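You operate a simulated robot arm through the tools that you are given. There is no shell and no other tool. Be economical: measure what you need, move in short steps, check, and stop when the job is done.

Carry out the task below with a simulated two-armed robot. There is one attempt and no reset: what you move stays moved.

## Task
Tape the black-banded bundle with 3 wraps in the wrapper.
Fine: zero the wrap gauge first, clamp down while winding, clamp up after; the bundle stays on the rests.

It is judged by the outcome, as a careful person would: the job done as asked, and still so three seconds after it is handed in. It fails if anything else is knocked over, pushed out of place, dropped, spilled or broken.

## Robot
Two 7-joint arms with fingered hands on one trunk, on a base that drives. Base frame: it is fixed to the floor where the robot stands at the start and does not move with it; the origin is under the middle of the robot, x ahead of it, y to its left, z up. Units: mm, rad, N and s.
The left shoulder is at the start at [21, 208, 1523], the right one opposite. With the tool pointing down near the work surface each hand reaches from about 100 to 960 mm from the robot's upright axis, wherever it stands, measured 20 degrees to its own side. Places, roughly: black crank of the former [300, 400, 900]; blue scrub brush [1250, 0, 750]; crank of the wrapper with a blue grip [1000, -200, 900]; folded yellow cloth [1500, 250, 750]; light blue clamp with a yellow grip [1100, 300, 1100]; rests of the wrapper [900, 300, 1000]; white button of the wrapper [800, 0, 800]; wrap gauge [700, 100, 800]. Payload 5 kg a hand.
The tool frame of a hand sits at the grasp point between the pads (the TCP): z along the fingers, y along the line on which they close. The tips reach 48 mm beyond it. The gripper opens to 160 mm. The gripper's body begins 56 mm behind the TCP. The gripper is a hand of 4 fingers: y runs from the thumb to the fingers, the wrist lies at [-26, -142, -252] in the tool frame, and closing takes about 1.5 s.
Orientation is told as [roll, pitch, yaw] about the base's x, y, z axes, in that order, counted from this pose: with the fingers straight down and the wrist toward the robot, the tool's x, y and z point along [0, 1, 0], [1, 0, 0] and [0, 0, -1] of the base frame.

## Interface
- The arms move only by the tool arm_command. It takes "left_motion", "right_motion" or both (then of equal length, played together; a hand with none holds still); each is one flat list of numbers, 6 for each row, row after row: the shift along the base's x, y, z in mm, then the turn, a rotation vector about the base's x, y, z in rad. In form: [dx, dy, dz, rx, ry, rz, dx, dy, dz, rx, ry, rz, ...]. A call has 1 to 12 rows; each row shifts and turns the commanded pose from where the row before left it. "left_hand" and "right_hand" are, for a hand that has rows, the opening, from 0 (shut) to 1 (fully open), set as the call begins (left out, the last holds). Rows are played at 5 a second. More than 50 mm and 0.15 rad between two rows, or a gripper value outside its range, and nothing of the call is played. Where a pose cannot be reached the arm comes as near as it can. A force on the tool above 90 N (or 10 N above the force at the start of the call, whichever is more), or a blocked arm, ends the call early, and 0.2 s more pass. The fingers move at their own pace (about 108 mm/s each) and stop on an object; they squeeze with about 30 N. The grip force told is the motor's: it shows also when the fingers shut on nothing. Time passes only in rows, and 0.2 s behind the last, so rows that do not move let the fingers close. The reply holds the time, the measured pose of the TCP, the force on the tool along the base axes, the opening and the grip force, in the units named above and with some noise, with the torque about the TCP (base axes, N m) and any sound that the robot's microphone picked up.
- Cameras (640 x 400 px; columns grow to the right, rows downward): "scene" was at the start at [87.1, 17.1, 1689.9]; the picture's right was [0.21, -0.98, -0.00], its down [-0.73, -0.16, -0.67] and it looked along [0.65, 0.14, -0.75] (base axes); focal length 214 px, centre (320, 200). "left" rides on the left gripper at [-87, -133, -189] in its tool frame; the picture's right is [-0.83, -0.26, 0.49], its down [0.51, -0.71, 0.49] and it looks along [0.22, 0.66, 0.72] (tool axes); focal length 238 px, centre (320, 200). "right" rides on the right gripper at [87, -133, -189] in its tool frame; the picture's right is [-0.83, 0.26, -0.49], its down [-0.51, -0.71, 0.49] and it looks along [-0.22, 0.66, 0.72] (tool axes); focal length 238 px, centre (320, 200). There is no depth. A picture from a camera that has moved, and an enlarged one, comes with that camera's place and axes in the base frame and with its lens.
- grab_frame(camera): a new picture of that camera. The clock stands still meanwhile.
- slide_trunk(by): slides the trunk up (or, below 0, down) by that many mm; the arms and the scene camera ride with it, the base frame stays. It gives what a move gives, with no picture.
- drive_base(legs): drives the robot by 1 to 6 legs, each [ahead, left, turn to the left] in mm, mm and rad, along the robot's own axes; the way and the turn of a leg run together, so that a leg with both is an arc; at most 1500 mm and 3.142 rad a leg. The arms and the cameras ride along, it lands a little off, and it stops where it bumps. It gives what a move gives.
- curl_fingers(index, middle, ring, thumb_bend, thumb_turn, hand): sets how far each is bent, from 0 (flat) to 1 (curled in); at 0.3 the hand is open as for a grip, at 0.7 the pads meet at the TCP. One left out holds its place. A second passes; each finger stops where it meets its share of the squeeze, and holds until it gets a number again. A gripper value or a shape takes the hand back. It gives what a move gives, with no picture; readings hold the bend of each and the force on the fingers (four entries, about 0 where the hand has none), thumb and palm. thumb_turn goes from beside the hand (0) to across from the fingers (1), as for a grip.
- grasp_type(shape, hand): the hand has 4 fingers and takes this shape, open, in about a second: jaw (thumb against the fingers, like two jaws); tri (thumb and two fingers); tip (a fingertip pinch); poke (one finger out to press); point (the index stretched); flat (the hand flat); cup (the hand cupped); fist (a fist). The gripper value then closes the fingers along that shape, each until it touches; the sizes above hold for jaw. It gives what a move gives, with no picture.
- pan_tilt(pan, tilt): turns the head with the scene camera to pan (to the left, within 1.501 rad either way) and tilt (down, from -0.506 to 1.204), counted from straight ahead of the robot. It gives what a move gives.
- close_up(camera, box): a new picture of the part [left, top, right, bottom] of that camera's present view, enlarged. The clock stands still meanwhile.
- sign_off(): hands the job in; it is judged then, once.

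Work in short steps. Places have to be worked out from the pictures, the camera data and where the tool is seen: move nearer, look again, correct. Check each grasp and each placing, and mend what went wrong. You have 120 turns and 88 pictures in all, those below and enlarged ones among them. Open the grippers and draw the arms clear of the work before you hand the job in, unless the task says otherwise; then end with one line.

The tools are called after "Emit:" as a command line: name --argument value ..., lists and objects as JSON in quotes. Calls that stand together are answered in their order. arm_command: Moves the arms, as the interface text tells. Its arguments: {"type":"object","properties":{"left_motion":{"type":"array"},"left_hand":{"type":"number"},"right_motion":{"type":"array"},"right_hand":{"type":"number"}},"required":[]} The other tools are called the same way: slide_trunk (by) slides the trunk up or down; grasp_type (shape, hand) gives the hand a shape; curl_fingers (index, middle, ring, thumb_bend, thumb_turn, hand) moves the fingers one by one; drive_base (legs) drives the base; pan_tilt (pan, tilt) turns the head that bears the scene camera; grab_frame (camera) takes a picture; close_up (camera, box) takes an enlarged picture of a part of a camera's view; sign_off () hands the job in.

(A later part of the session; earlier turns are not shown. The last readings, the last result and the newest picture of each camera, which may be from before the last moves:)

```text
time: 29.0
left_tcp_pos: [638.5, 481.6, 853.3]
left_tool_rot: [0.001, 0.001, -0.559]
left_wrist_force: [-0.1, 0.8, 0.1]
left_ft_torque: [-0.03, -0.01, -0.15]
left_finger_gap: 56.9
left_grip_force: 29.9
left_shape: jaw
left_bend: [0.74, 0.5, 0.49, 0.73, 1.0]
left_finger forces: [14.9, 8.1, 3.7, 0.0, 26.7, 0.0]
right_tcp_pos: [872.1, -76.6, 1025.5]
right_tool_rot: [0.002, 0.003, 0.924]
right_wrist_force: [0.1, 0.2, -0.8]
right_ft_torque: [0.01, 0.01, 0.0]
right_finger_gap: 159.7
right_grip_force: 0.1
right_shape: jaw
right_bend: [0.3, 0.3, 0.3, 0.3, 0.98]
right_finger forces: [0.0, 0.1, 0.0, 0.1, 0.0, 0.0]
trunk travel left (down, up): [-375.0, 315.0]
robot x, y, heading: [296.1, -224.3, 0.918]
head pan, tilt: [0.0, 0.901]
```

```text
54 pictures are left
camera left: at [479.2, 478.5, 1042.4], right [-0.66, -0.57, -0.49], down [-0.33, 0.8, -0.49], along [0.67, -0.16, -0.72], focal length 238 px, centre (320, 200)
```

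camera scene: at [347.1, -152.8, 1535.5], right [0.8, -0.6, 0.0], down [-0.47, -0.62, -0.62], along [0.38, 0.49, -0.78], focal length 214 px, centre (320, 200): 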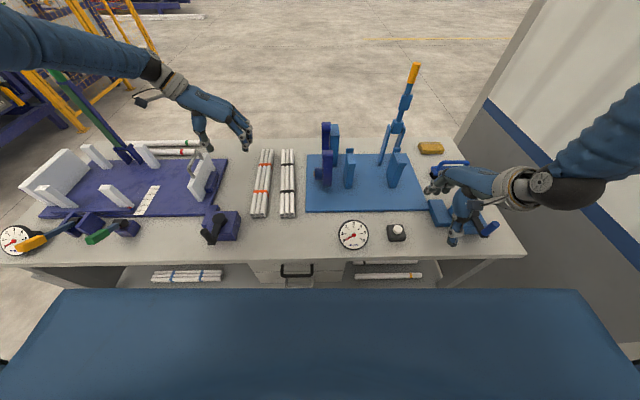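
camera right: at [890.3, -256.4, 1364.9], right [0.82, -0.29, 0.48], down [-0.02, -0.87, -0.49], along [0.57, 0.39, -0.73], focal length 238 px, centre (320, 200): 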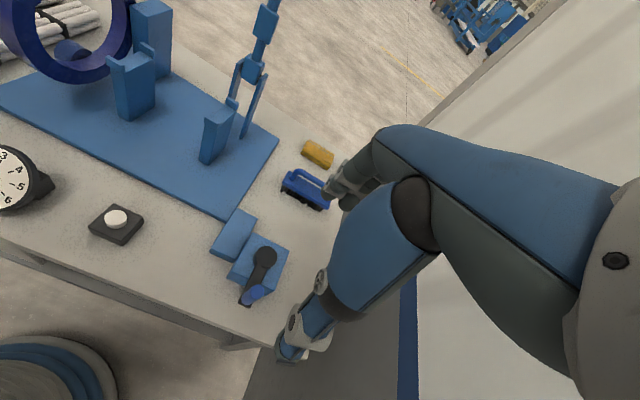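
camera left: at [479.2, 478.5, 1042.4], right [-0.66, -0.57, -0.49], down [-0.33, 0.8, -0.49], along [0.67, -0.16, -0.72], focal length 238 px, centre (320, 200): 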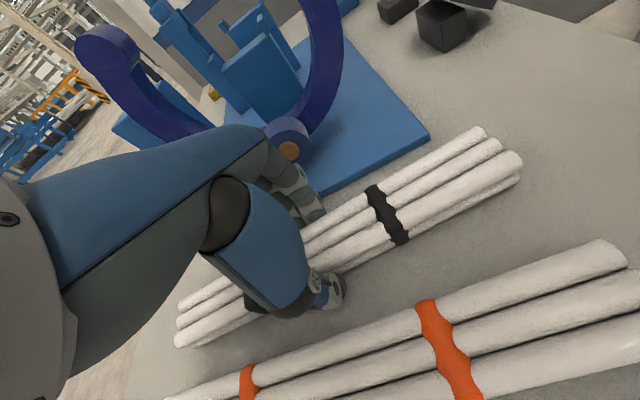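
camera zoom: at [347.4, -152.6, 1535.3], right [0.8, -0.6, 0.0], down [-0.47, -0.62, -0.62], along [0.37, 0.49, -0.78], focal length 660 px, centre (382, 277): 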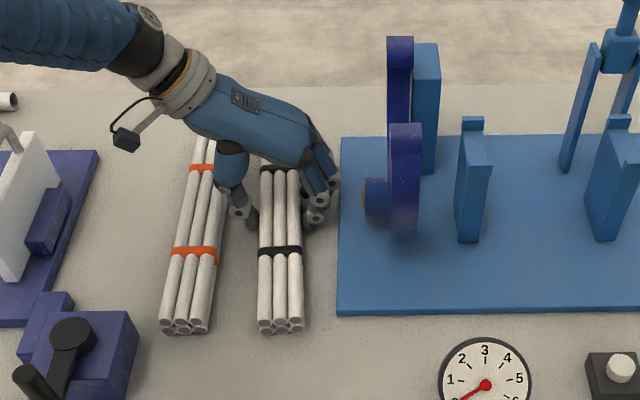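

Gripped at 57 mm width. I lift a little and check the weight and level.

Emit:
arm_command --left_motion '[0, 0, 10, 0, 0, 0, 0, 0, 20, 0, 0, 0, 0, 0, 30, 0, 0, 0, 0, 0, 30, 0, 0, 0]'

Emit:
grab_frame --camera "left"

Emit:
close_up --camera "scene" --box '[200, 70, 440, 260]'

```text
time: 30.0
left_tcp_pos: [638.5, 479.7, 943.7]
left_tool_rot: [-0.002, -0.001, -0.559]
left_wrist_force: [-1.1, -1.6, -4.1]
left_ft_torque: [0.09, -0.04, 0.0]
left_finger_gap: 56.7
left_grip_force: 29.9
left_shape: jaw
left_bend: [0.74, 0.51, 0.49, 0.73, 1.0]
left_finger forces: [15.8, 7.6, 3.7, 0.0, 26.9, 0.0]
right_tcp_pos: [872.2, -76.6, 1025.7]
right_tool_rot: [0.001, 0.002, 0.924]
right_wrist_force: [-0.4, -1.0, -0.2]
right_ft_torque: [0.03, -0.01, 0.01]
right_finger_gap: 159.9
right_grip_force: 0.0
right_shape: jaw
right_bend: [0.3, 0.3, 0.3, 0.3, 0.98]
right_finger forces: [0.1, 0.1, 0.0, 0.1, 0.0, 0.0]
trunk travel left (down, up): [-375.0, 315.0]
robot x, y, heading: [294.8, -219.9, 0.921]
head pan, tilt: [0.0, 0.901]
```

```text
53 pictures are left
camera left: at [479.3, 477.0, 1132.0], right [-0.66, -0.57, -0.49], down [-0.33, 0.8, -0.49], along [0.67, -0.16, -0.72], focal length 238 px, centre (320, 200)
```

left: 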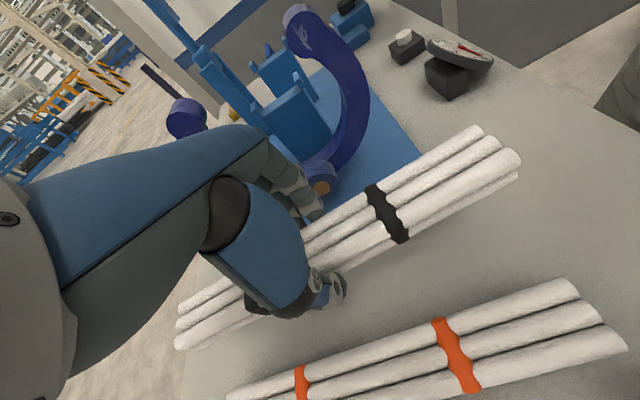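

```text
2.11 times, centred on (320, 165) of scene
camera zoom: at [347.1, -153.4, 1535.4], right [0.8, -0.6, 0.0], down [-0.47, -0.62, -0.62], along [0.38, 0.49, -0.78], focal length 452 px, centre (320, 274)
```

zoom: 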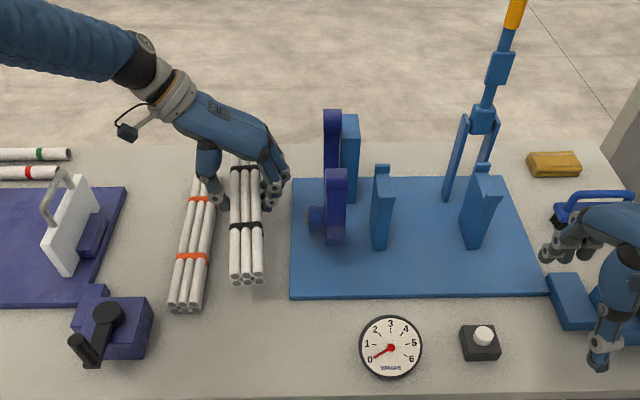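

The bundle is light (~0.4 kg) and held level. Before carrying it over I look at the rests from the right hand's camera to fix their exact position.

Emit:
grab_frame --camera "right"

Emit:
close_up --camera "scene" --box '[300, 100, 420, 220]'

```text
51 pictures are left
camera right: at [723.3, -131.3, 1215.2], right [0.82, -0.3, 0.48], down [-0.03, -0.87, -0.49], along [0.57, 0.39, -0.73], focal length 238 px, centre (320, 200)
```

right: 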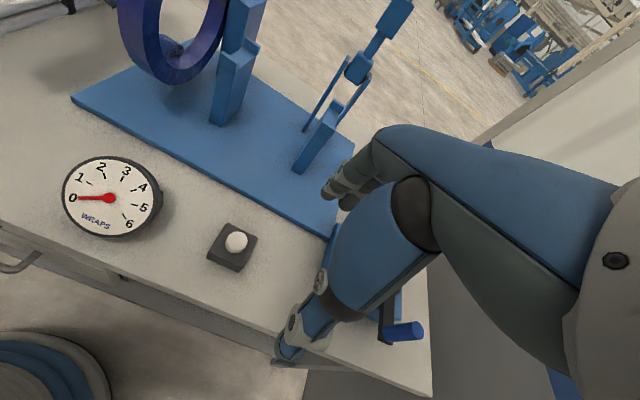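

```text
3.33 times, centred on (360, 160) of scene
camera zoom: at [347.1, -153.4, 1535.4], right [0.8, -0.6, 0.0], down [-0.47, -0.62, -0.62], along [0.38, 0.49, -0.78], focal length 715 px, centre (187, 333)
```

zoom: 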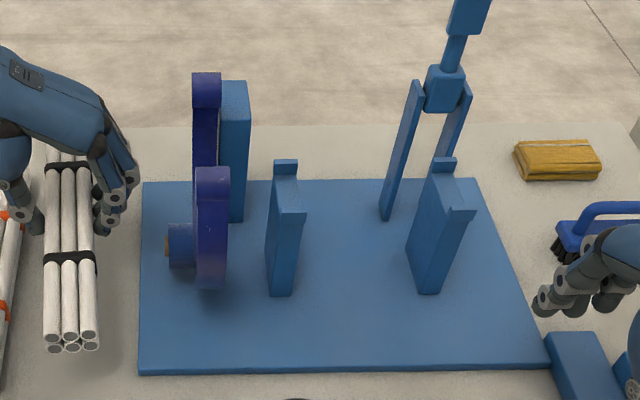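

The bundle is 3×2 rods (~57×40 mm). I estimate rests at u≈487 and 682, v≈762, tray ≈z 955; ring at u≈397. I raise the bundle high and turn it parallel to the wrapper axis.

Emit:
arm_command --left_motion '[0, 0, 42, 0, 0, 0, 0, 0, 42, 0, 0, 0, 0, 0, 42, 0, 0, 0, 0, 0, 42, 0, 0, 0, 0, 0, 42, 0, 0, 0, 0, 0, 30, 0, 0, 0.1, 0, 0, 0, 0, 0, 0.145, 0, 0, 0, 0, 0, 0.145, 0, 0, 0, 0, 0, 0.145, 0, 0, 0, 0, 0, 0.145, 0, 0, 0, 0, 0, 0.145, 0, 0, 0, 0, 0, 0.145]'

Emit:
arm_command --left_motion '[0, 0, 0, 0, 0, 0.14, 0, 0, 0, 0, 0, 0.14, 0, 0, 0, 0, 0, 0.14, 0, 0, 0, 0, 0, 0.09]'

Emit:
drive_base --legs '[[0, -200, 0]]'

Emit:
grab_frame --camera "scene"

```text
time: 32.6
left_tcp_pos: [639.7, 481.4, 1182.2]
left_tool_rot: [-0.002, 0.001, 0.415]
left_wrist_force: [0.1, 0.0, -2.5]
left_ft_torque: [0.05, 0.04, 0.0]
left_finger_gap: 56.6
left_grip_force: 30.0
left_shape: jaw
left_bend: [0.74, 0.51, 0.49, 0.73, 1.0]
left_finger forces: [15.7, 7.5, 3.8, 0.1, 26.9, 0.0]
right_tcp_pos: [872.1, -77.5, 1024.4]
right_tool_rot: [0.003, 0.004, 0.922]
right_wrist_force: [1.0, -0.9, 0.2]
right_ft_torque: [0.06, 0.07, 0.04]
right_finger_gap: 160.1
right_grip_force: 0.1
right_shape: jaw
right_bend: [0.3, 0.3, 0.3, 0.3, 0.98]
right_finger forces: [0.0, 0.0, 0.0, 0.1, 0.0, 0.1]
trunk travel left (down, up): [-375.0, 315.0]
robot x, y, heading: [294.4, -223.6, 0.919]
head pan, tilt: [0.0, 0.901]
```

```text
time: 33.6
left_tcp_pos: [639.3, 482.0, 1182.7]
left_tool_rot: [-0.001, -0.002, 0.921]
left_wrist_force: [-0.6, -0.4, -3.1]
left_ft_torque: [0.05, 0.01, -0.02]
left_finger_gap: 56.7
left_grip_force: 30.3
left_shape: jaw
left_bend: [0.74, 0.51, 0.49, 0.73, 1.0]
left_finger forces: [15.7, 7.4, 3.8, 0.1, 26.9, 0.1]
right_tcp_pos: [873.1, -76.6, 1025.1]
right_tool_rot: [0.002, 0.003, 0.923]
right_wrist_force: [1.3, -0.5, 0.0]
right_ft_torque: [0.06, 0.05, -0.01]
right_finger_gap: 159.8
right_grip_force: 0.0
right_shape: jaw
right_bend: [0.3, 0.3, 0.3, 0.3, 0.98]
right_finger forces: [0.0, 0.1, 0.0, 0.0, 0.0, 0.0]
trunk travel left (down, up): [-375.0, 315.0]
robot x, y, heading: [293.3, -217.8, 0.922]
head pan, tilt: [0.0, 0.901]
```

```text
time: 35.2
left_tcp_pos: [798.3, 361.3, 1182.8]
left_tool_rot: [0.0, 0.0, 0.922]
left_wrist_force: [1.3, -1.1, -3.5]
left_ft_torque: [0.05, 0.09, 0.02]
left_finger_gap: 57.0
left_grip_force: 30.4
left_shape: jaw
left_bend: [0.74, 0.51, 0.49, 0.73, 1.0]
left_finger forces: [15.8, 7.3, 3.7, 0.0, 26.9, 0.0]
right_tcp_pos: [1031.4, -197.3, 1025.5]
right_tool_rot: [0.002, 0.003, 0.923]
right_wrist_force: [0.3, -1.0, -0.2]
right_ft_torque: [0.04, 0.05, 0.01]
right_finger_gap: 159.9
right_grip_force: 0.1
right_shape: jaw
right_bend: [0.3, 0.3, 0.3, 0.3, 0.98]
right_finger forces: [0.1, 0.0, 0.0, 0.1, 0.0, 0.0]
trunk travel left (down, up): [-375.0, 315.0]
robot x, y, heading: [456.9, -337.8, 0.918]
head pan, tilt: [0.0, 0.901]
```

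```text
49 pictures are left
camera scene: at [506.6, -273.2, 1535.3], right [0.8, -0.6, 0.0], down [-0.47, -0.62, -0.62], along [0.37, 0.49, -0.78], focal length 214 px, centre (320, 200)
```

scene: 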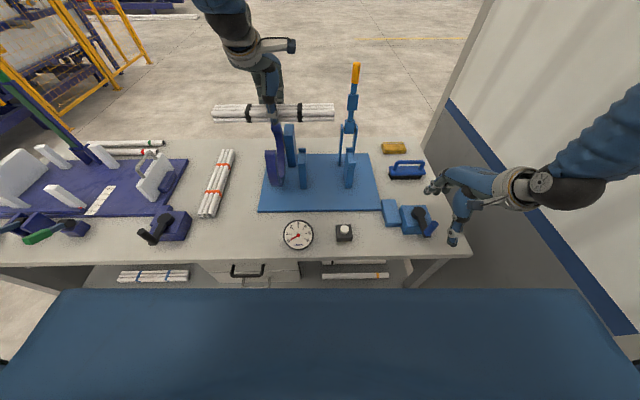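

The bundle is now aligned with the wrapper axis. I shift it along to be above the rests.

Emit:
arm_command --left_motion '[27.7, -23.5, 0, 0, 0, 0, 27.7, -23.5, 0, 0, 0, 0, 27.7, -23.5, 0, 0, 0, 0, 27.7, -23.5, 0, 0, 0, 0, 0, 0, -20, 0, 0, 0, 0, 0, -20, 0, 0, 0]'

Emit:
close_up --camera "scene" --box '[240, 60, 420, 230]'

Emit:
grab_frame --camera "right"

Emit:
grab_frame --camera "left"

```text
time: 36.6
left_tcp_pos: [909.4, 268.2, 1141.5]
left_tool_rot: [0.0, 0.002, 0.922]
left_wrist_force: [0.2, 0.5, -1.4]
left_ft_torque: [-0.03, 0.09, -0.02]
left_finger_gap: 56.9
left_grip_force: 29.8
left_shape: jaw
left_bend: [0.74, 0.51, 0.49, 0.73, 1.0]
left_finger forces: [16.0, 7.4, 3.9, 0.0, 27.0, 0.0]
right_tcp_pos: [1031.6, -195.8, 1025.0]
right_tool_rot: [0.003, 0.003, 0.923]
right_wrist_force: [1.2, 0.6, 0.1]
right_ft_torque: [0.0, 0.05, 0.01]
right_finger_gap: 159.8
right_grip_force: 0.3
right_shape: jaw
right_bend: [0.3, 0.3, 0.3, 0.3, 0.98]
right_finger forces: [0.1, 0.0, 0.0, 0.0, 0.0, 0.1]
trunk travel left (down, up): [-375.0, 315.0]
robot x, y, heading: [452.7, -340.3, 0.923]
head pan, tilt: [0.0, 0.901]
```

```text
2.35 times, centred on (330, 145) of scene
camera zoom: at [506.5, -272.5, 1535.2], right [0.8, -0.6, 0.0], down [-0.47, -0.62, -0.62], along [0.37, 0.49, -0.78], focal length 505 px, centre (296, 329)
```

zoom: 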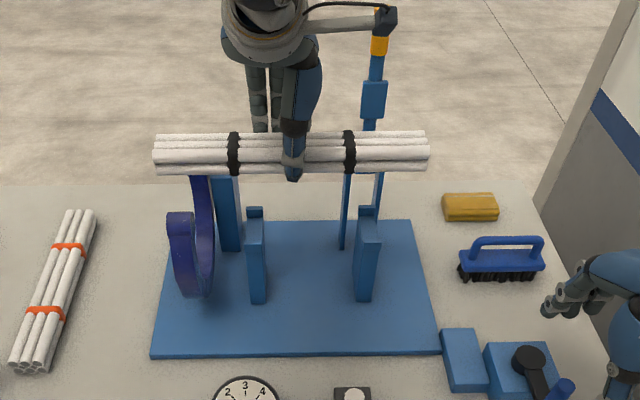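

```text
47 pictures are left
camera right: at [882.5, -250.6, 1214.7], right [0.82, -0.3, 0.48], down [-0.03, -0.87, -0.49], along [0.57, 0.39, -0.73], focal length 238 px, centre (320, 200)
```

right: 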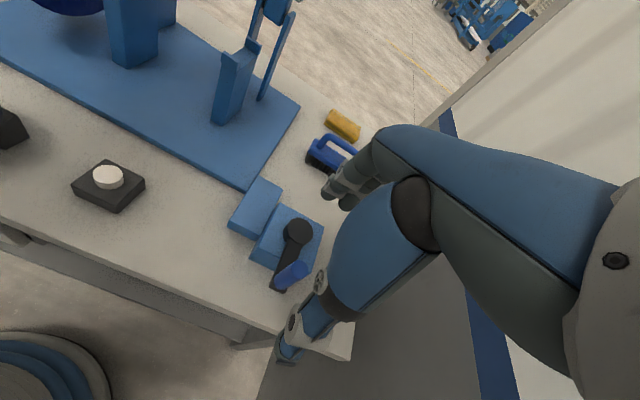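

```text
46 pictures are left
camera left: at [897.4, 109.8, 1330.6], right [0.51, -0.71, -0.49], down [-0.83, -0.26, -0.49], along [0.22, 0.65, -0.72], focal length 238 px, centre (320, 200)
```

left: 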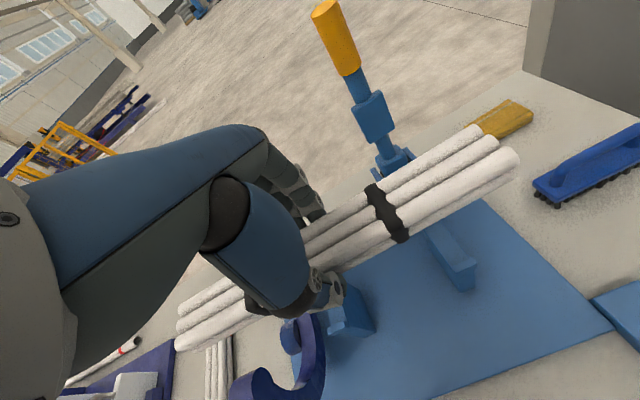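

Bundle spans u≈356–764, covering ring, both rests and clamp. v alignment looks within a few mm. I lower 100 mm and check before seating.

Emit:
arm_command --left_motion '[1, 1, -25, 0, 0, 0, 1, 1, -25, 0, 0, 0, 0, 0, -25, 0, 0, 0, 0, 0, -25, 0, 0, 0]'

Emit:
close_up --camera "scene" --box '[250, 100, 400, 210]'

Emit:
grab_frame --camera "left"

```text
time: 37.6
left_tcp_pos: [910.8, 271.1, 1041.3]
left_tool_rot: [0.0, 0.002, 0.921]
left_wrist_force: [1.4, 0.6, -2.7]
left_ft_torque: [-0.1, 0.07, 0.0]
left_finger_gap: 56.7
left_grip_force: 30.3
left_shape: jaw
left_bend: [0.74, 0.51, 0.49, 0.73, 1.0]
left_finger forces: [15.9, 7.4, 3.7, 0.0, 27.0, 0.1]
right_tcp_pos: [1030.4, -196.3, 1024.3]
right_tool_rot: [0.002, 0.006, 0.923]
right_wrist_force: [0.6, -0.2, -0.1]
right_ft_torque: [-0.05, 0.04, 0.02]
right_finger_gap: 159.9
right_grip_force: 0.2
right_shape: jaw
right_bend: [0.3, 0.3, 0.3, 0.3, 0.98]
right_finger forces: [0.0, 0.0, 0.0, 0.0, 0.1, 0.0]
trunk travel left (down, up): [-375.0, 315.0]
robot x, y, heading: [451.8, -340.8, 0.924]
head pan, tilt: [0.0, 0.901]
```

```text
3.64 times, centred on (325, 155) of scene
camera zoom: at [506.6, -271.8, 1535.1], right [0.8, -0.6, 0.0], down [-0.47, -0.63, -0.62], along [0.37, 0.49, -0.78], focal length 780 px, centre (302, 364)
```

zoom: 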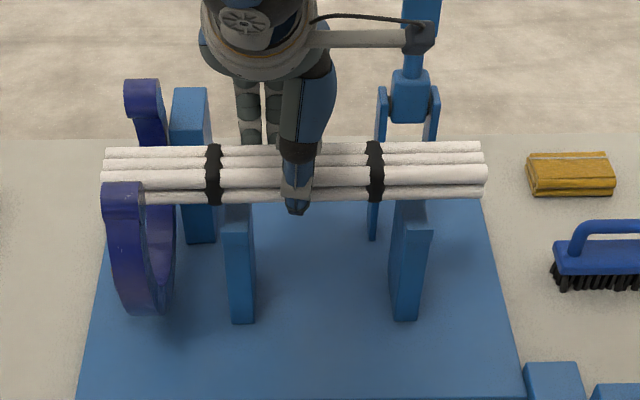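

```text
44 pictures are left
camera left: at [898.7, 112.9, 1230.5], right [0.51, -0.71, -0.49], down [-0.83, -0.26, -0.49], along [0.22, 0.65, -0.72], focal length 238 px, centre (320, 200)
```

left: 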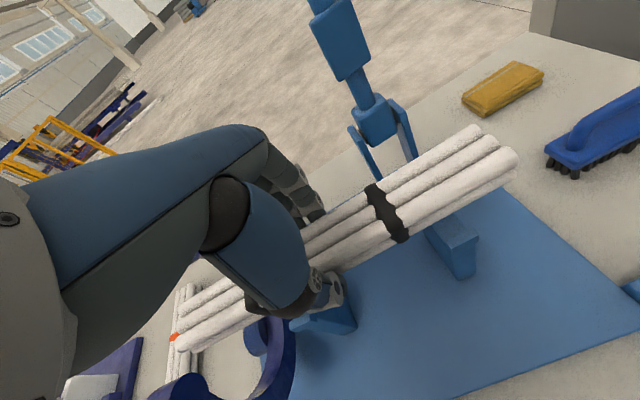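

Alignment looks fine: bundle above both trays, left end beyond the ring. I lower gently until contact.

Emit:
arm_command --left_motion '[0, 0, -8, 0, 0, 0, 0, 0, -8, 0, 0, 0, 0, 0, -6, 0, 0, 0, 0, 0, -4, 0, 0, 0]'

Emit:
close_up --camera "scene" --box '[250, 100, 400, 210]'

Emit:
close_up --camera "left" --box '[320, 100, 560, 320]'

```text
time: 38.6
left_tcp_pos: [910.5, 269.2, 1015.7]
left_tool_rot: [-0.002, -0.001, 0.923]
left_wrist_force: [0.0, -0.3, -4.2]
left_ft_torque: [-0.03, 0.0, 0.0]
left_finger_gap: 56.9
left_grip_force: 30.1
left_shape: jaw
left_bend: [0.74, 0.51, 0.49, 0.73, 1.0]
left_finger forces: [15.9, 7.3, 3.8, 0.0, 27.0, 0.0]
right_tcp_pos: [1030.8, -196.1, 1026.0]
right_tool_rot: [0.002, 0.003, 0.922]
right_wrist_force: [0.0, -0.4, 0.1]
right_ft_torque: [-0.03, 0.01, 0.0]
right_finger_gap: 160.1
right_grip_force: 0.1
right_shape: jaw
right_bend: [0.3, 0.3, 0.3, 0.3, 0.98]
right_finger forces: [0.0, 0.1, 0.1, 0.0, 0.0, 0.0]
trunk travel left (down, up): [-375.0, 315.0]
robot x, y, heading: [453.9, -343.8, 0.923]
head pan, tilt: [0.0, 0.901]
```

```text
3.64 times, centred on (325, 155) of scene
camera zoom: at [506.0, -272.5, 1535.2], right [0.8, -0.6, 0.0], down [-0.47, -0.62, -0.62], along [0.37, 0.49, -0.78], focal length 780 px, centre (302, 364)
```

zoom: 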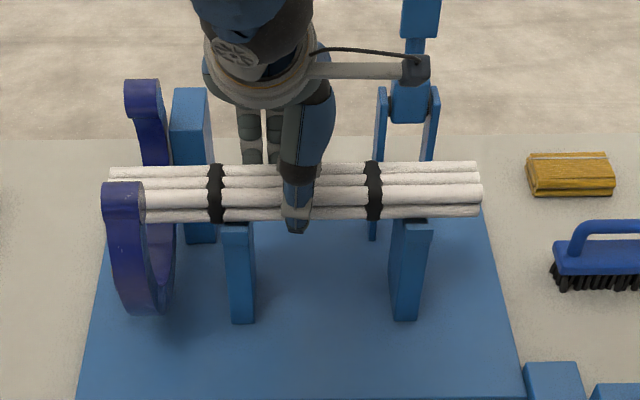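

```text
1.82 times, centred on (440, 210) of left
camera zoom: at [898.1, 112.0, 1205.3], right [0.51, -0.71, -0.49], down [-0.83, -0.26, -0.49], along [0.22, 0.65, -0.72], focal length 433 px, centre (102, 182)
```

zoom: 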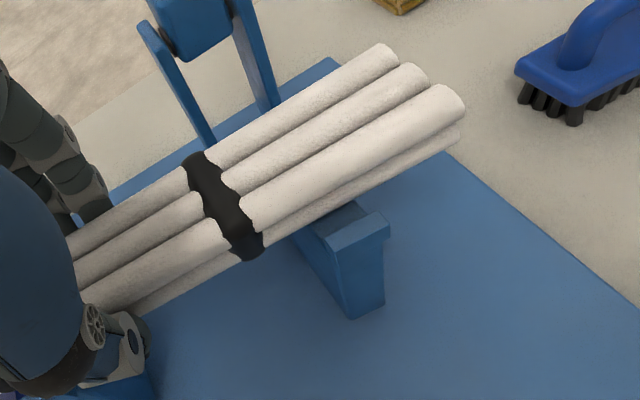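

Close to the near horn; I shift 5 mm away from the robot and continue down gently.

Emit:
arm_command --left_motion '[3, 4, 0, 0, 0, 0, 0, 0, -5, 0, 0, 0, 0, 0, -4, 0, 0, 0, 0, 0, -3, 0, 0, 0]'

Emit:
close_up --camera "scene" --box '[250, 100, 400, 210]'

Emit:
close_up --camera "left" --box '[320, 100, 560, 320]'

```text
time: 39.6
left_tcp_pos: [914.7, 276.8, 1010.1]
left_tool_rot: [0.0, -0.008, 0.923]
left_wrist_force: [3.5, 1.8, 34.3]
left_ft_torque: [2.51, 0.65, -0.2]
left_finger_gap: 56.9
left_grip_force: 29.9
left_shape: jaw
left_bend: [0.74, 0.51, 0.46, 0.73, 1.0]
left_finger forces: [15.8, 8.6, 42.0, 0.0, 27.5, 0.1]
right_tcp_pos: [1027.6, -199.3, 1025.6]
right_tool_rot: [0.0, 0.002, 0.923]
right_wrist_force: [0.3, -0.4, -1.0]
right_ft_torque: [0.01, -0.01, 0.0]
right_finger_gap: 159.7
right_grip_force: 0.1
right_shape: jaw
right_bend: [0.3, 0.3, 0.3, 0.3, 0.98]
right_finger forces: [0.1, 0.0, 0.0, 0.0, 0.1, 0.0]
trunk travel left (down, up): [-375.0, 315.0]
robot x, y, heading: [451.2, -341.5, 0.924]
head pan, tilt: [0.0, 0.901]
```

```text
3.64 times, centred on (325, 155) of scene
camera zoom: at [504.2, -275.5, 1535.8], right [0.8, -0.6, 0.0], down [-0.47, -0.62, -0.62], along [0.38, 0.5, -0.78], focal length 780 px, centre (302, 364)
```

zoom: 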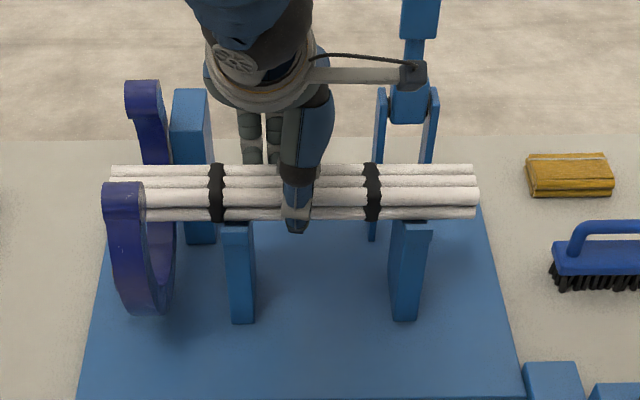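

```text
1.82 times, centred on (440, 210) of left
camera zoom: at [901.1, 116.1, 1198.3], right [0.51, -0.71, -0.49], down [-0.83, -0.26, -0.5], along [0.22, 0.66, -0.72], focal length 433 px, centre (102, 182)
```

zoom: 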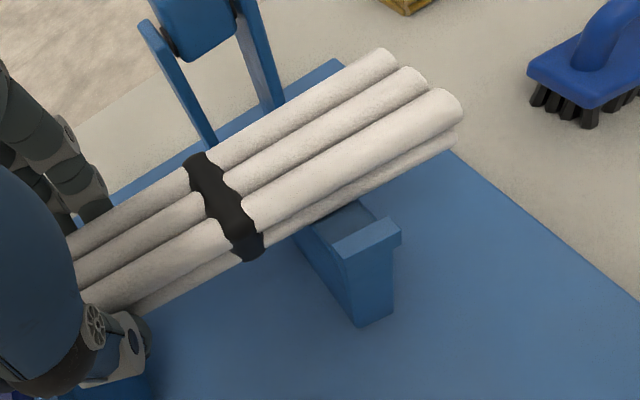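

The ring finger (force 42 N) touched rest 1's far horn. I raise 8 mm, straighten just that finger clear of the horn, and keep holding with index, middle and thumb.

Emit:
arm_command --left_motion '[0, -3, 8, 0, 0, 0, 0, 0, 2, 0, 0, 0]'

Emit:
curl_fingers --hand "left" --ring 0.1

Emit:
close_up --camera "scene" --box '[250, 100, 400, 210]'

```text
time: 40.2
left_tcp_pos: [911.4, 271.3, 1013.6]
left_tool_rot: [0.001, 0.003, 0.924]
left_wrist_force: [-2.0, 4.8, 10.0]
left_ft_torque: [1.09, 0.2, -0.05]
left_finger_gap: 56.7
left_grip_force: 30.0
left_shape: jaw
left_bend: [0.74, 0.51, 0.46, 0.73, 1.0]
left_finger forces: [16.9, 9.5, 14.0, 0.1, 26.2, 0.0]
right_tcp_pos: [1029.4, -195.5, 1025.4]
right_tool_rot: [0.001, 0.003, 0.923]
right_wrist_force: [-0.1, 1.2, -0.5]
right_ft_torque: [0.02, 0.01, 0.0]
right_finger_gap: 159.9
right_grip_force: 0.1
right_shape: jaw
right_bend: [0.3, 0.3, 0.3, 0.3, 0.98]
right_finger forces: [0.0, 0.0, 0.0, 0.0, 0.1, 0.1]
trunk travel left (down, up): [-375.0, 315.0]
robot x, y, heading: [452.9, -340.4, 0.925]
head pan, tilt: [0.0, 0.901]
```

```text
time: 41.2
left_tcp_pos: [912.6, 271.9, 1014.7]
left_tool_rot: [0.0, 0.001, 0.922]
left_wrist_force: [-0.2, -0.2, -2.9]
left_ft_torque: [0.0, -0.03, -0.01]
left_finger_gap: 66.9
left_grip_force: 26.1
left_shape: fingers
left_bend: [0.74, 0.51, 0.1, 0.74, 1.0]
left_finger forces: [17.1, 9.3, 0.1, 0.0, 26.3, 0.0]
right_tcp_pos: [1030.8, -196.9, 1025.3]
right_tool_rot: [0.002, 0.003, 0.923]
right_wrist_force: [0.5, 0.0, 0.0]
right_ft_torque: [-0.03, -0.03, -0.05]
right_finger_gap: 159.8
right_grip_force: 0.1
right_shape: jaw
right_bend: [0.3, 0.3, 0.3, 0.3, 0.98]
right_finger forces: [0.0, 0.1, 0.1, 0.0, 0.0, 0.0]
trunk travel left (down, up): [-375.0, 315.0]
robot x, y, heading: [450.3, -340.8, 0.926]
head pan, tilt: [0.0, 0.901]
```

```text
3.64 times, centred on (325, 155) of scene
camera zoom: at [505.7, -272.7, 1535.3], right [0.8, -0.6, 0.0], down [-0.47, -0.62, -0.62], along [0.38, 0.49, -0.78], focal length 780 px, centre (302, 364)
```

zoom: 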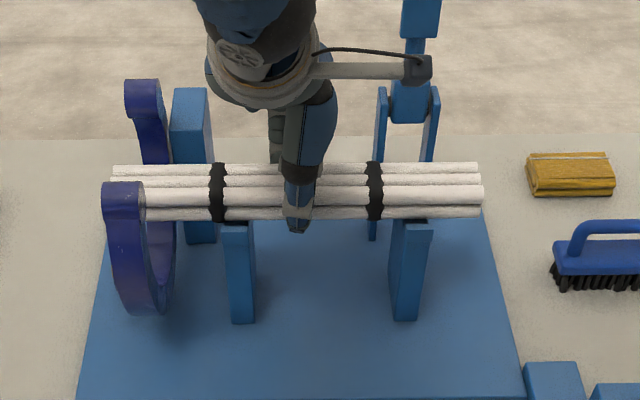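

The finger is clear and the bundle still held. I lower again gently.

Emit:
arm_command --left_motion '[1, 1.5, -4, 0, 0, 0, 0, 0, -4, 0, 0, 0, 0, 0, -4, 0, 0, 0, 0, 0, -3, 0, 0, 0]'

Emit:
close_up --camera "left" --box '[160, 100, 560, 400]'

```text
time: 42.2
left_tcp_pos: [914.1, 273.5, 1005.5]
left_tool_rot: [0.0, -0.004, 0.924]
left_wrist_force: [-3.5, -4.1, 30.8]
left_ft_torque: [-0.25, 0.14, 0.04]
left_finger_gap: 66.6
left_grip_force: 31.4
left_shape: fingers
left_bend: [0.74, 0.5, 0.1, 0.74, 1.0]
left_finger forces: [18.7, 10.5, 0.0, 0.1, 33.8, 0.0]
right_tcp_pos: [1028.7, -198.2, 1026.4]
right_tool_rot: [0.003, 0.002, 0.923]
right_wrist_force: [0.6, 0.4, 0.3]
right_ft_torque: [0.02, 0.04, 0.01]
right_finger_gap: 160.1
right_grip_force: 0.0
right_shape: jaw
right_bend: [0.3, 0.3, 0.3, 0.3, 0.98]
right_finger forces: [0.0, 0.0, 0.0, 0.1, 0.0, 0.0]
trunk travel left (down, up): [-375.0, 315.0]
robot x, y, heading: [451.3, -345.5, 0.919]
head pan, tilt: [0.0, 0.901]
```

```text
1.33 times, centred on (360, 250) of left
camera zoom: at [901.4, 113.5, 1193.4], right [0.51, -0.71, -0.49], down [-0.83, -0.26, -0.5], along [0.23, 0.66, -0.72], focal length 318 px, centre (267, 133)
```

zoom: 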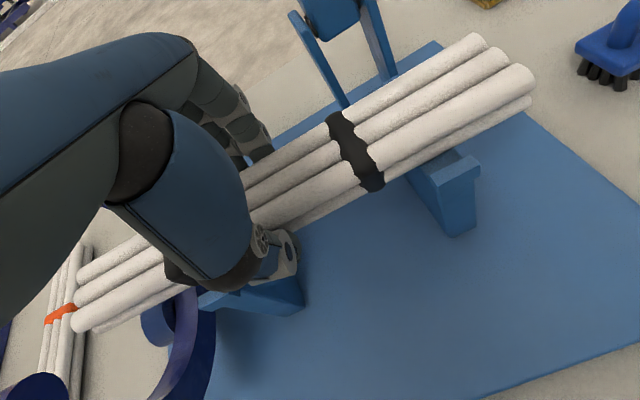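

30 N upward with almost no torque and TCP at 1005 – the bundle sits on both trays. I ease off and open the hand.

Emit:
arm_command --left_motion '[0, 0, 2, 0, 0, 0, 0, 0, 0, 0, 0, 0]'

Emit:
curl_fingers --hand "left" --index 0.2 --middle 0.2 --ring 0.1 --thumb_bend 0.3

Emit:
close_up --camera "scene" --box '[250, 100, 400, 210]'

```text
time: 42.8
left_tcp_pos: [913.6, 272.3, 1005.6]
left_tool_rot: [0.0, -0.003, 0.923]
left_wrist_force: [0.8, 0.1, 33.7]
left_ft_torque: [0.18, -0.17, -0.01]
left_finger_gap: 66.7
left_grip_force: 32.2
left_shape: fingers
left_bend: [0.74, 0.5, 0.1, 0.74, 1.0]
left_finger forces: [20.3, 11.6, 0.0, 0.0, 31.5, 0.0]
right_tcp_pos: [1029.8, -198.0, 1026.0]
right_tool_rot: [0.002, 0.0, 0.923]
right_wrist_force: [0.7, -1.6, -0.1]
right_ft_torque: [0.02, 0.0, 0.02]
right_finger_gap: 159.7
right_grip_force: 0.1
right_shape: jaw
right_bend: [0.3, 0.3, 0.3, 0.3, 0.98]
right_finger forces: [0.0, 0.0, 0.0, 0.1, 0.0, 0.1]
trunk travel left (down, up): [-375.0, 315.0]
robot x, y, heading: [450.0, -341.6, 0.922]
head pan, tilt: [0.0, 0.901]
```

```text
time: 43.8
left_tcp_pos: [913.2, 272.5, 1002.7]
left_tool_rot: [0.0, -0.001, 0.921]
left_wrist_force: [0.0, -1.3, 0.3]
left_ft_torque: [-0.01, 0.03, -0.02]
left_finger_gap: 192.9
left_grip_force: 0.0
left_shape: fingers
left_bend: [0.2, 0.2, 0.1, 0.3, 1.0]
left_finger forces: [0.1, 0.1, 0.0, 0.0, 0.0, 0.0]
right_tcp_pos: [1030.7, -196.8, 1025.2]
right_tool_rot: [0.001, 0.003, 0.925]
right_wrist_force: [0.0, 0.2, -0.1]
right_ft_torque: [0.02, -0.03, 0.04]
right_finger_gap: 159.9
right_grip_force: 0.0
right_shape: jaw
right_bend: [0.3, 0.3, 0.3, 0.3, 0.98]
right_finger forces: [0.0, 0.0, 0.0, 0.1, 0.1, 0.0]
trunk travel left (down, up): [-375.0, 315.0]
robot x, y, heading: [456.3, -342.9, 0.917]
head pan, tilt: [0.0, 0.901]
```

```text
3.64 times, centred on (325, 155) of scene
camera zoom: at [505.3, -273.2, 1535.3], right [0.8, -0.6, 0.0], down [-0.47, -0.62, -0.62], along [0.38, 0.49, -0.78], focal length 780 px, centre (302, 364)
```

zoom: 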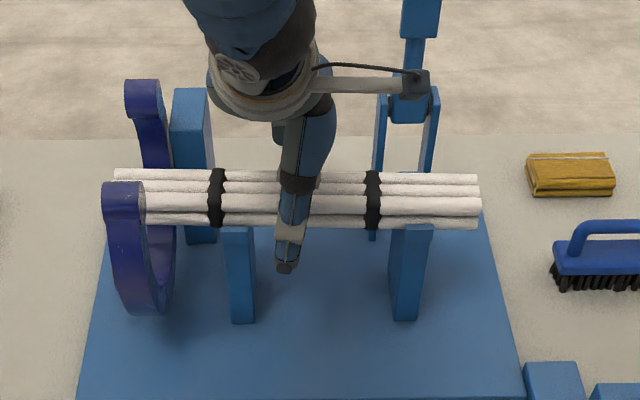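

Bundle rests on both trays. I raise the left hand straight up and inspect.

Emit:
arm_command --left_motion '[0, 0, 20, 0, 0, 0, 0, 0, 40, 0, 0, 0, 0, 0, 45, 0, 0, 0, 0, 0, 45, 0, 0, 0, -12, -16, 40, 0, 0, 0, -20, -28, 20, 0, 0, 0, -24, -32, 0, 0, 0, 0, -24, -32, 0, 0, 0, 0]'

Emit:
close_up --camera "scene" --box '[240, 60, 460, 250]'

Emit:
grab_frame --camera "left"

```text
time: 45.6
left_tcp_pos: [833.3, 162.8, 1213.7]
left_tool_rot: [0.001, -0.002, 0.923]
left_wrist_force: [-0.2, -0.2, 0.4]
left_ft_torque: [0.1, -0.07, 0.02]
left_finger_gap: 193.3
left_grip_force: 0.0
left_shape: fingers
left_bend: [0.2, 0.2, 0.1, 0.3, 1.0]
left_finger forces: [0.1, 0.0, 0.0, 0.0, 0.0, 0.0]
right_tcp_pos: [1029.7, -198.7, 1025.4]
right_tool_rot: [0.001, 0.004, 0.923]
right_wrist_force: [-0.8, -0.3, 0.8]
right_ft_torque: [0.07, -0.06, -0.01]
right_finger_gap: 159.9
right_grip_force: 0.1
right_shape: jaw
right_bend: [0.3, 0.3, 0.3, 0.3, 0.98]
right_finger forces: [0.1, 0.0, 0.0, 0.0, 0.0, 0.0]
trunk travel left (down, up): [-375.0, 315.0]
robot x, y, heading: [451.0, -339.2, 0.921]
head pan, tilt: [0.0, 0.901]
```

```text
2.11 times, centred on (350, 155) of scene
camera zoom: at [504.1, -274.5, 1535.4], right [0.8, -0.6, 0.0], down [-0.47, -0.62, -0.62], along [0.38, 0.5, -0.78], focal length 452 px, centre (257, 295)
```

zoom: 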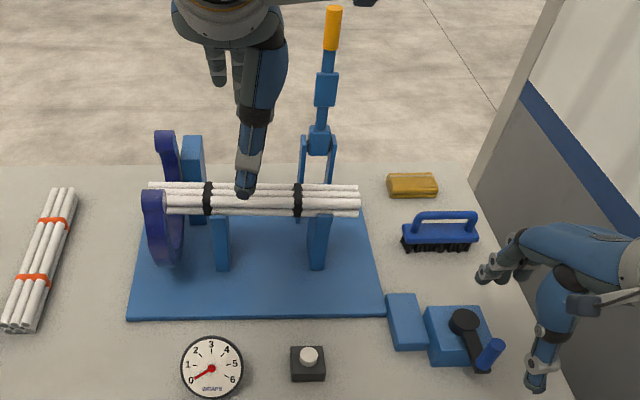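

```text
35 pictures are left
camera left: at [820.7, 4.9, 1401.4], right [0.51, -0.71, -0.49], down [-0.83, -0.26, -0.49], along [0.22, 0.66, -0.72], focal length 238 px, centre (320, 200)
```

left: 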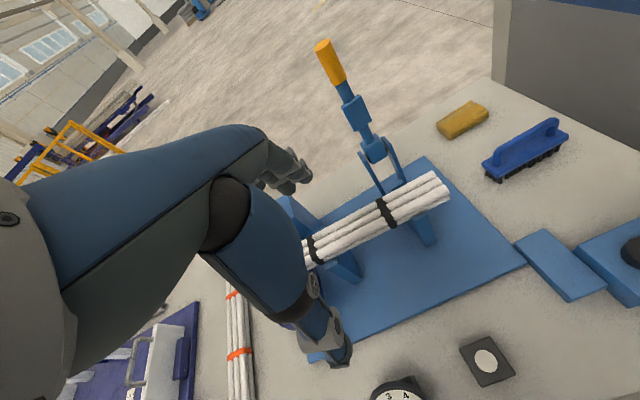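

The bundle lies neatly on both rests through the ring; gauge still 0. Next is the clamp lever (pivot ≈u 690, v 900, z 1020; yellow grip ≈z 1190, leaning away). I clear the left hand to the left, raise the trunk 100 mm for reach, and raise the right hand.

Emit:
arm_command --left_motion '[-30, -40, 0, 0, 0, 0, -38, 18, 0, 0, 0, 0, -38, 29, 0, 0, 0, 0, -38, 29, 0, 0, 0, 0, -38, 29, 0, 0, 0, 0]' --right_motion '[0, 0, 40, 0, 0, 0, 0, 0, 40, 0, 0, 0, 0, 0, 40, 0, 0, 0, 0, 0, 40, 0, 0, 0, 0, 0, 0, 0, 0, 0]' --right_hand 0.7

Emit:
slide_trunk --by 100

Emit:
arm_command --right_motion '[0, 40, 0, 0, 0, 0, 0, 45, 0, 0, 0, 0, 0, 45, 0, 0, 0, 0, 0, 45, 0, 0, 0, 0, 0, 45, 0, 0, 0, 0, 10, 45, 0, 0, 0, 0, 10, 45, 0, 0, 0, 0]'

Emit:
grab_frame --camera "right"

Emit:
close_up --camera "scene" --box '[240, 40, 480, 250]'

```text
time: 46.8
left_tcp_pos: [653.3, 232.8, 1209.9]
left_tool_rot: [-0.003, 0.002, 0.922]
left_wrist_force: [0.5, 2.5, 0.1]
left_ft_torque: [-0.17, -0.03, -0.07]
left_finger_gap: 192.8
left_grip_force: 0.0
left_shape: fingers
left_bend: [0.2, 0.2, 0.1, 0.3, 1.0]
left_finger forces: [0.0, 0.0, 0.0, 0.0, 0.0, 0.0]
right_tcp_pos: [1041.3, -188.3, 1184.1]
right_tool_rot: [0.0, 0.005, 0.924]
right_wrist_force: [-0.4, 1.6, -0.1]
right_ft_torque: [-0.16, -0.03, 0.0]
right_finger_gap: 112.2
right_grip_force: 0.1
right_shape: jaw
right_bend: [0.27, 0.37, 0.35, 0.59, 0.99]
right_finger forces: [0.2, 0.0, 0.0, 0.0, 0.1, 0.1]
right hand out of reach, approached as far as the arm can: row 1, 2
trunk travel left (down, up): [-375.0, 315.0]
robot x, y, heading: [452.4, -341.8, 0.922]
head pan, tilt: [0.0, 0.901]
```

```text
time: 48.1
left_tcp_pos: [652.7, 229.8, 1310.4]
left_tool_rot: [0.0, -0.001, 0.922]
left_wrist_force: [-0.5, 0.0, 0.3]
left_ft_torque: [0.01, -0.02, -0.01]
left_finger_gap: 193.1
left_grip_force: 0.0
left_shape: fingers
left_bend: [0.2, 0.2, 0.1, 0.3, 1.0]
left_finger forces: [0.0, 0.0, 0.0, 0.0, 0.0, 0.1]
right_tcp_pos: [1040.8, -190.9, 1283.5]
right_tool_rot: [0.001, 0.003, 0.923]
right_wrist_force: [-1.4, -0.7, 0.1]
right_ft_torque: [0.02, -0.01, 0.0]
right_finger_gap: 112.4
right_grip_force: 0.0
right_shape: jaw
right_bend: [0.27, 0.37, 0.35, 0.59, 0.99]
right_finger forces: [0.1, 0.0, 0.0, 0.0, 0.0, 0.0]
trunk travel left (down, up): [-475.0, 215.0]
robot x, y, heading: [451.5, -342.2, 0.922]
head pan, tilt: [0.0, 0.901]
```

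```text
time: 49.7
left_tcp_pos: [653.7, 232.1, 1309.5]
left_tool_rot: [0.0, 0.002, 0.92]
left_wrist_force: [0.6, 1.4, -1.2]
left_ft_torque: [-0.11, 0.0, -0.05]
left_finger_gap: 193.0
left_grip_force: 0.0
left_shape: fingers
left_bend: [0.2, 0.2, 0.1, 0.3, 1.0]
left_finger forces: [0.0, 0.0, 0.0, 0.1, 0.0, 0.1]
right_tcp_pos: [1060.2, 121.7, 1281.7]
right_tool_rot: [0.0, 0.007, 0.926]
right_wrist_force: [-0.2, 0.6, 0.2]
right_ft_torque: [-0.14, 0.03, -0.01]
right_finger_gap: 112.2
right_grip_force: 0.0
right_shape: jaw
right_bend: [0.27, 0.37, 0.35, 0.59, 0.99]
right_finger forces: [0.0, 0.0, 0.0, 0.0, 0.0, 0.0]
trunk travel left (down, up): [-475.0, 215.0]
robot x, y, heading: [455.3, -343.3, 0.92]
head pan, tilt: [0.0, 0.901]
```

```text
34 pictures are left
camera right: at [911.8, 68.5, 1471.9], right [0.82, -0.3, 0.48], down [-0.03, -0.87, -0.49], along [0.57, 0.39, -0.73], focal length 238 px, centre (320, 200)
```

right: 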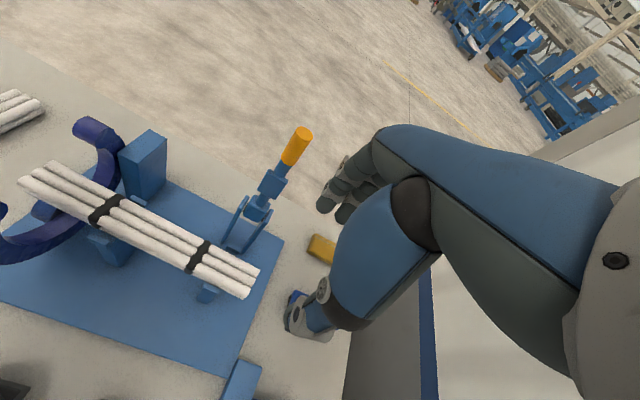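

```text
1.90 times, centred on (360, 145) of scene
camera zoom: at [505.9, -269.8, 1635.1], right [0.8, -0.6, 0.0], down [-0.47, -0.63, -0.62], along [0.38, 0.49, -0.78], focal length 408 px, centre (244, 305)
```

zoom: 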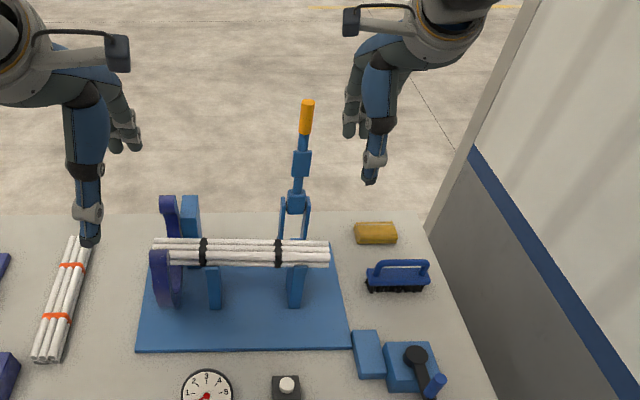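

Grip centre triangulates to u 694, v 901, z 1222; pivot ≈(688, 875, 1031), radius ≈193. I bring the open right jaw above the grip.

Emit:
arm_command --right_motion '[0, 0, 38, 0, 0, 0, 9.4, 44.3, 0, 0, 0, 0, 9.4, 44.3, 0, 0, 0, 0, 9.4, 44.3, 0, 0, 0, 0, 9.4, 44.3, 0, 0, 0, 0]'

Emit:
grab_frame --camera "right"

Emit:
close_up --camera "scene" --box '[260, 20, 440, 200]'

```text
time: 50.9
left_tcp_pos: [653.1, 232.4, 1310.0]
left_tool_rot: [-0.001, 0.003, 0.921]
left_wrist_force: [-0.4, 1.6, -0.6]
left_ft_torque: [-0.18, 0.02, -0.05]
left_finger_gap: 193.0
left_grip_force: 0.0
left_shape: fingers
left_bend: [0.2, 0.2, 0.1, 0.3, 1.0]
left_finger forces: [0.1, 0.0, 0.1, 0.0, 0.0, 0.0]
right_tcp_pos: [1101.8, 300.5, 1318.8]
right_tool_rot: [0.0, 0.008, 0.926]
right_wrist_force: [1.2, 0.7, -0.7]
right_ft_torque: [-0.14, 0.15, 0.0]
right_finger_gap: 112.5
right_grip_force: 0.0
right_shape: jaw
right_bend: [0.27, 0.37, 0.35, 0.59, 0.99]
right_finger forces: [0.1, 0.0, 0.0, 0.0, 0.1, 0.1]
trunk travel left (down, up): [-475.0, 215.0]
robot x, y, heading: [455.6, -342.6, 0.922]
head pan, tilt: [0.0, 0.901]
```

```text
32 pictures are left
camera right: at [952.7, 247.5, 1508.6], right [0.82, -0.29, 0.48], down [-0.03, -0.87, -0.49], along [0.57, 0.39, -0.73], focal length 238 px, centre (320, 200)
```

right: 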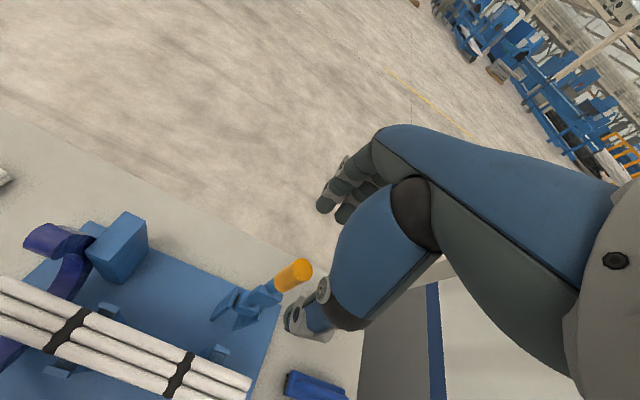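

```text
2.22 times, centred on (350, 110) of scene
camera zoom: at [507.1, -268.4, 1634.9], right [0.8, -0.6, 0.0], down [-0.47, -0.63, -0.62], along [0.37, 0.49, -0.79], focal length 477 px, centre (253, 400)
```

zoom: 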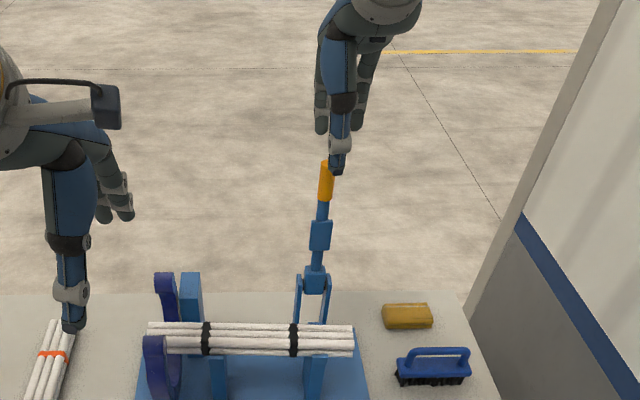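

Aligned (TCP u 697, v 905). I lower the open jaw around the grip.

Emit:
arm_command --right_motion '[-1, 0, -25, 0, 0, 0, 0, 0, -25, 0, 0, 0, 0, 0, -20, 0, 0, 0, 0, 0, -15, 0, 0, 0]'

Emit:
close_up --camera "scene" --box '[260, 20, 440, 200]'

```text
time: 51.9
left_tcp_pos: [651.7, 230.8, 1311.2]
left_tool_rot: [0.0, 0.003, 0.921]
left_wrist_force: [0.2, 0.7, -0.8]
left_ft_torque: [-0.09, 0.02, 0.01]
left_finger_gap: 193.2
left_grip_force: 0.0
left_shape: fingers
left_bend: [0.2, 0.2, 0.1, 0.3, 1.0]
left_finger forces: [0.0, 0.0, 0.0, 0.1, 0.0, 0.0]
right_tcp_pos: [1098.8, 298.1, 1235.8]
right_tool_rot: [0.003, 0.003, 0.924]
right_wrist_force: [0.8, 0.5, 0.7]
right_ft_torque: [-0.1, 0.05, 0.0]
right_finger_gap: 112.2
right_grip_force: 0.0
right_shape: jaw
right_bend: [0.27, 0.37, 0.35, 0.59, 0.99]
right_finger forces: [0.0, 0.0, 0.0, 0.0, 0.1, 0.0]
trunk travel left (down, up): [-475.0, 215.0]
robot x, y, heading: [452.0, -345.3, 0.923]
head pan, tilt: [0.0, 0.901]
```

```text
2.22 times, centred on (350, 110) of scene
camera zoom: at [506.1, -271.2, 1635.2], right [0.8, -0.6, 0.0], down [-0.47, -0.63, -0.62], along [0.37, 0.49, -0.78], focal length 477 px, centre (253, 400)
```

zoom: 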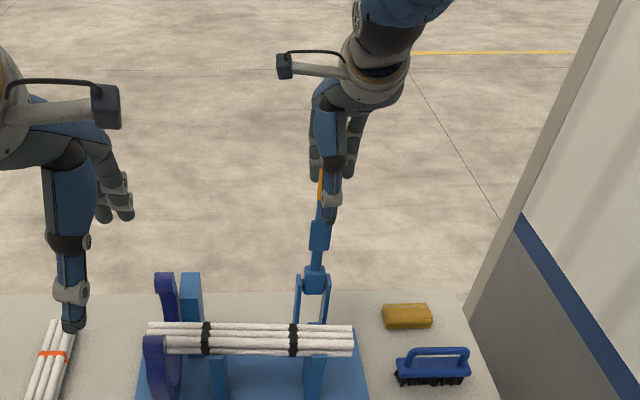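

The grip is inside the jaw. I narrow the jaw loosely around it and swing the lever toward the robot along its arc.

Emit:
arm_command --right_motion '[0, 0, 0, 0, 0, 0, 0, 0, 0, 0, 0, 0, 0, 0, 0, 0, 0, 0, -17.6, -23.3, 1.8, 0.1116, -0.0846, 0, -17.4, -23, -2.4, 0.1116, -0.0846, 0, -17, -22.5, -6.5, 0.1116, -0.0846, 0, -16.3, -21.5, -10.3, 0.1116, -0.0846, 0]' --right_hand 0.3

Emit:
close_up --camera "scene" --box '[240, 20, 460, 200]'

```text
time: 53.5
left_tcp_pos: [652.1, 229.1, 1312.9]
left_tool_rot: [-0.001, 0.0, 0.921]
left_wrist_force: [0.2, -0.6, 0.2]
left_ft_torque: [-0.02, 0.02, -0.01]
left_finger_gap: 193.1
left_grip_force: 0.1
left_shape: fingers
left_bend: [0.2, 0.2, 0.1, 0.3, 1.0]
left_finger forces: [0.1, 0.1, 0.0, 0.1, 0.1, 0.1]
right_tcp_pos: [1029.0, 205.9, 1220.1]
right_tool_rot: [-0.001, -0.561, 0.924]
right_wrist_force: [-0.4, -0.2, 3.1]
right_ft_torque: [-0.13, 0.11, 0.03]
right_finger_gap: 48.1
right_grip_force: 0.1
right_shape: jaw
right_bend: [0.74, 0.54, 0.52, 0.74, 1.0]
right_finger forces: [0.0, 0.1, 0.1, 0.0, 0.1, 0.0]
trunk travel left (down, up): [-475.0, 215.0]
robot x, y, heading: [456.8, -343.6, 0.921]
head pan, tilt: [0.0, 0.901]
```

```text
2.22 times, centred on (350, 110) of scene
camera zoom: at [505.4, -273.4, 1635.3], right [0.8, -0.6, 0.0], down [-0.47, -0.62, -0.62], along [0.38, 0.49, -0.78], focal length 477 px, centre (253, 400)
```

zoom: 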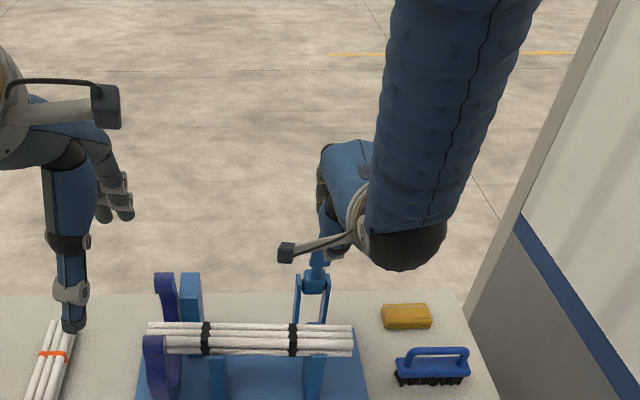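

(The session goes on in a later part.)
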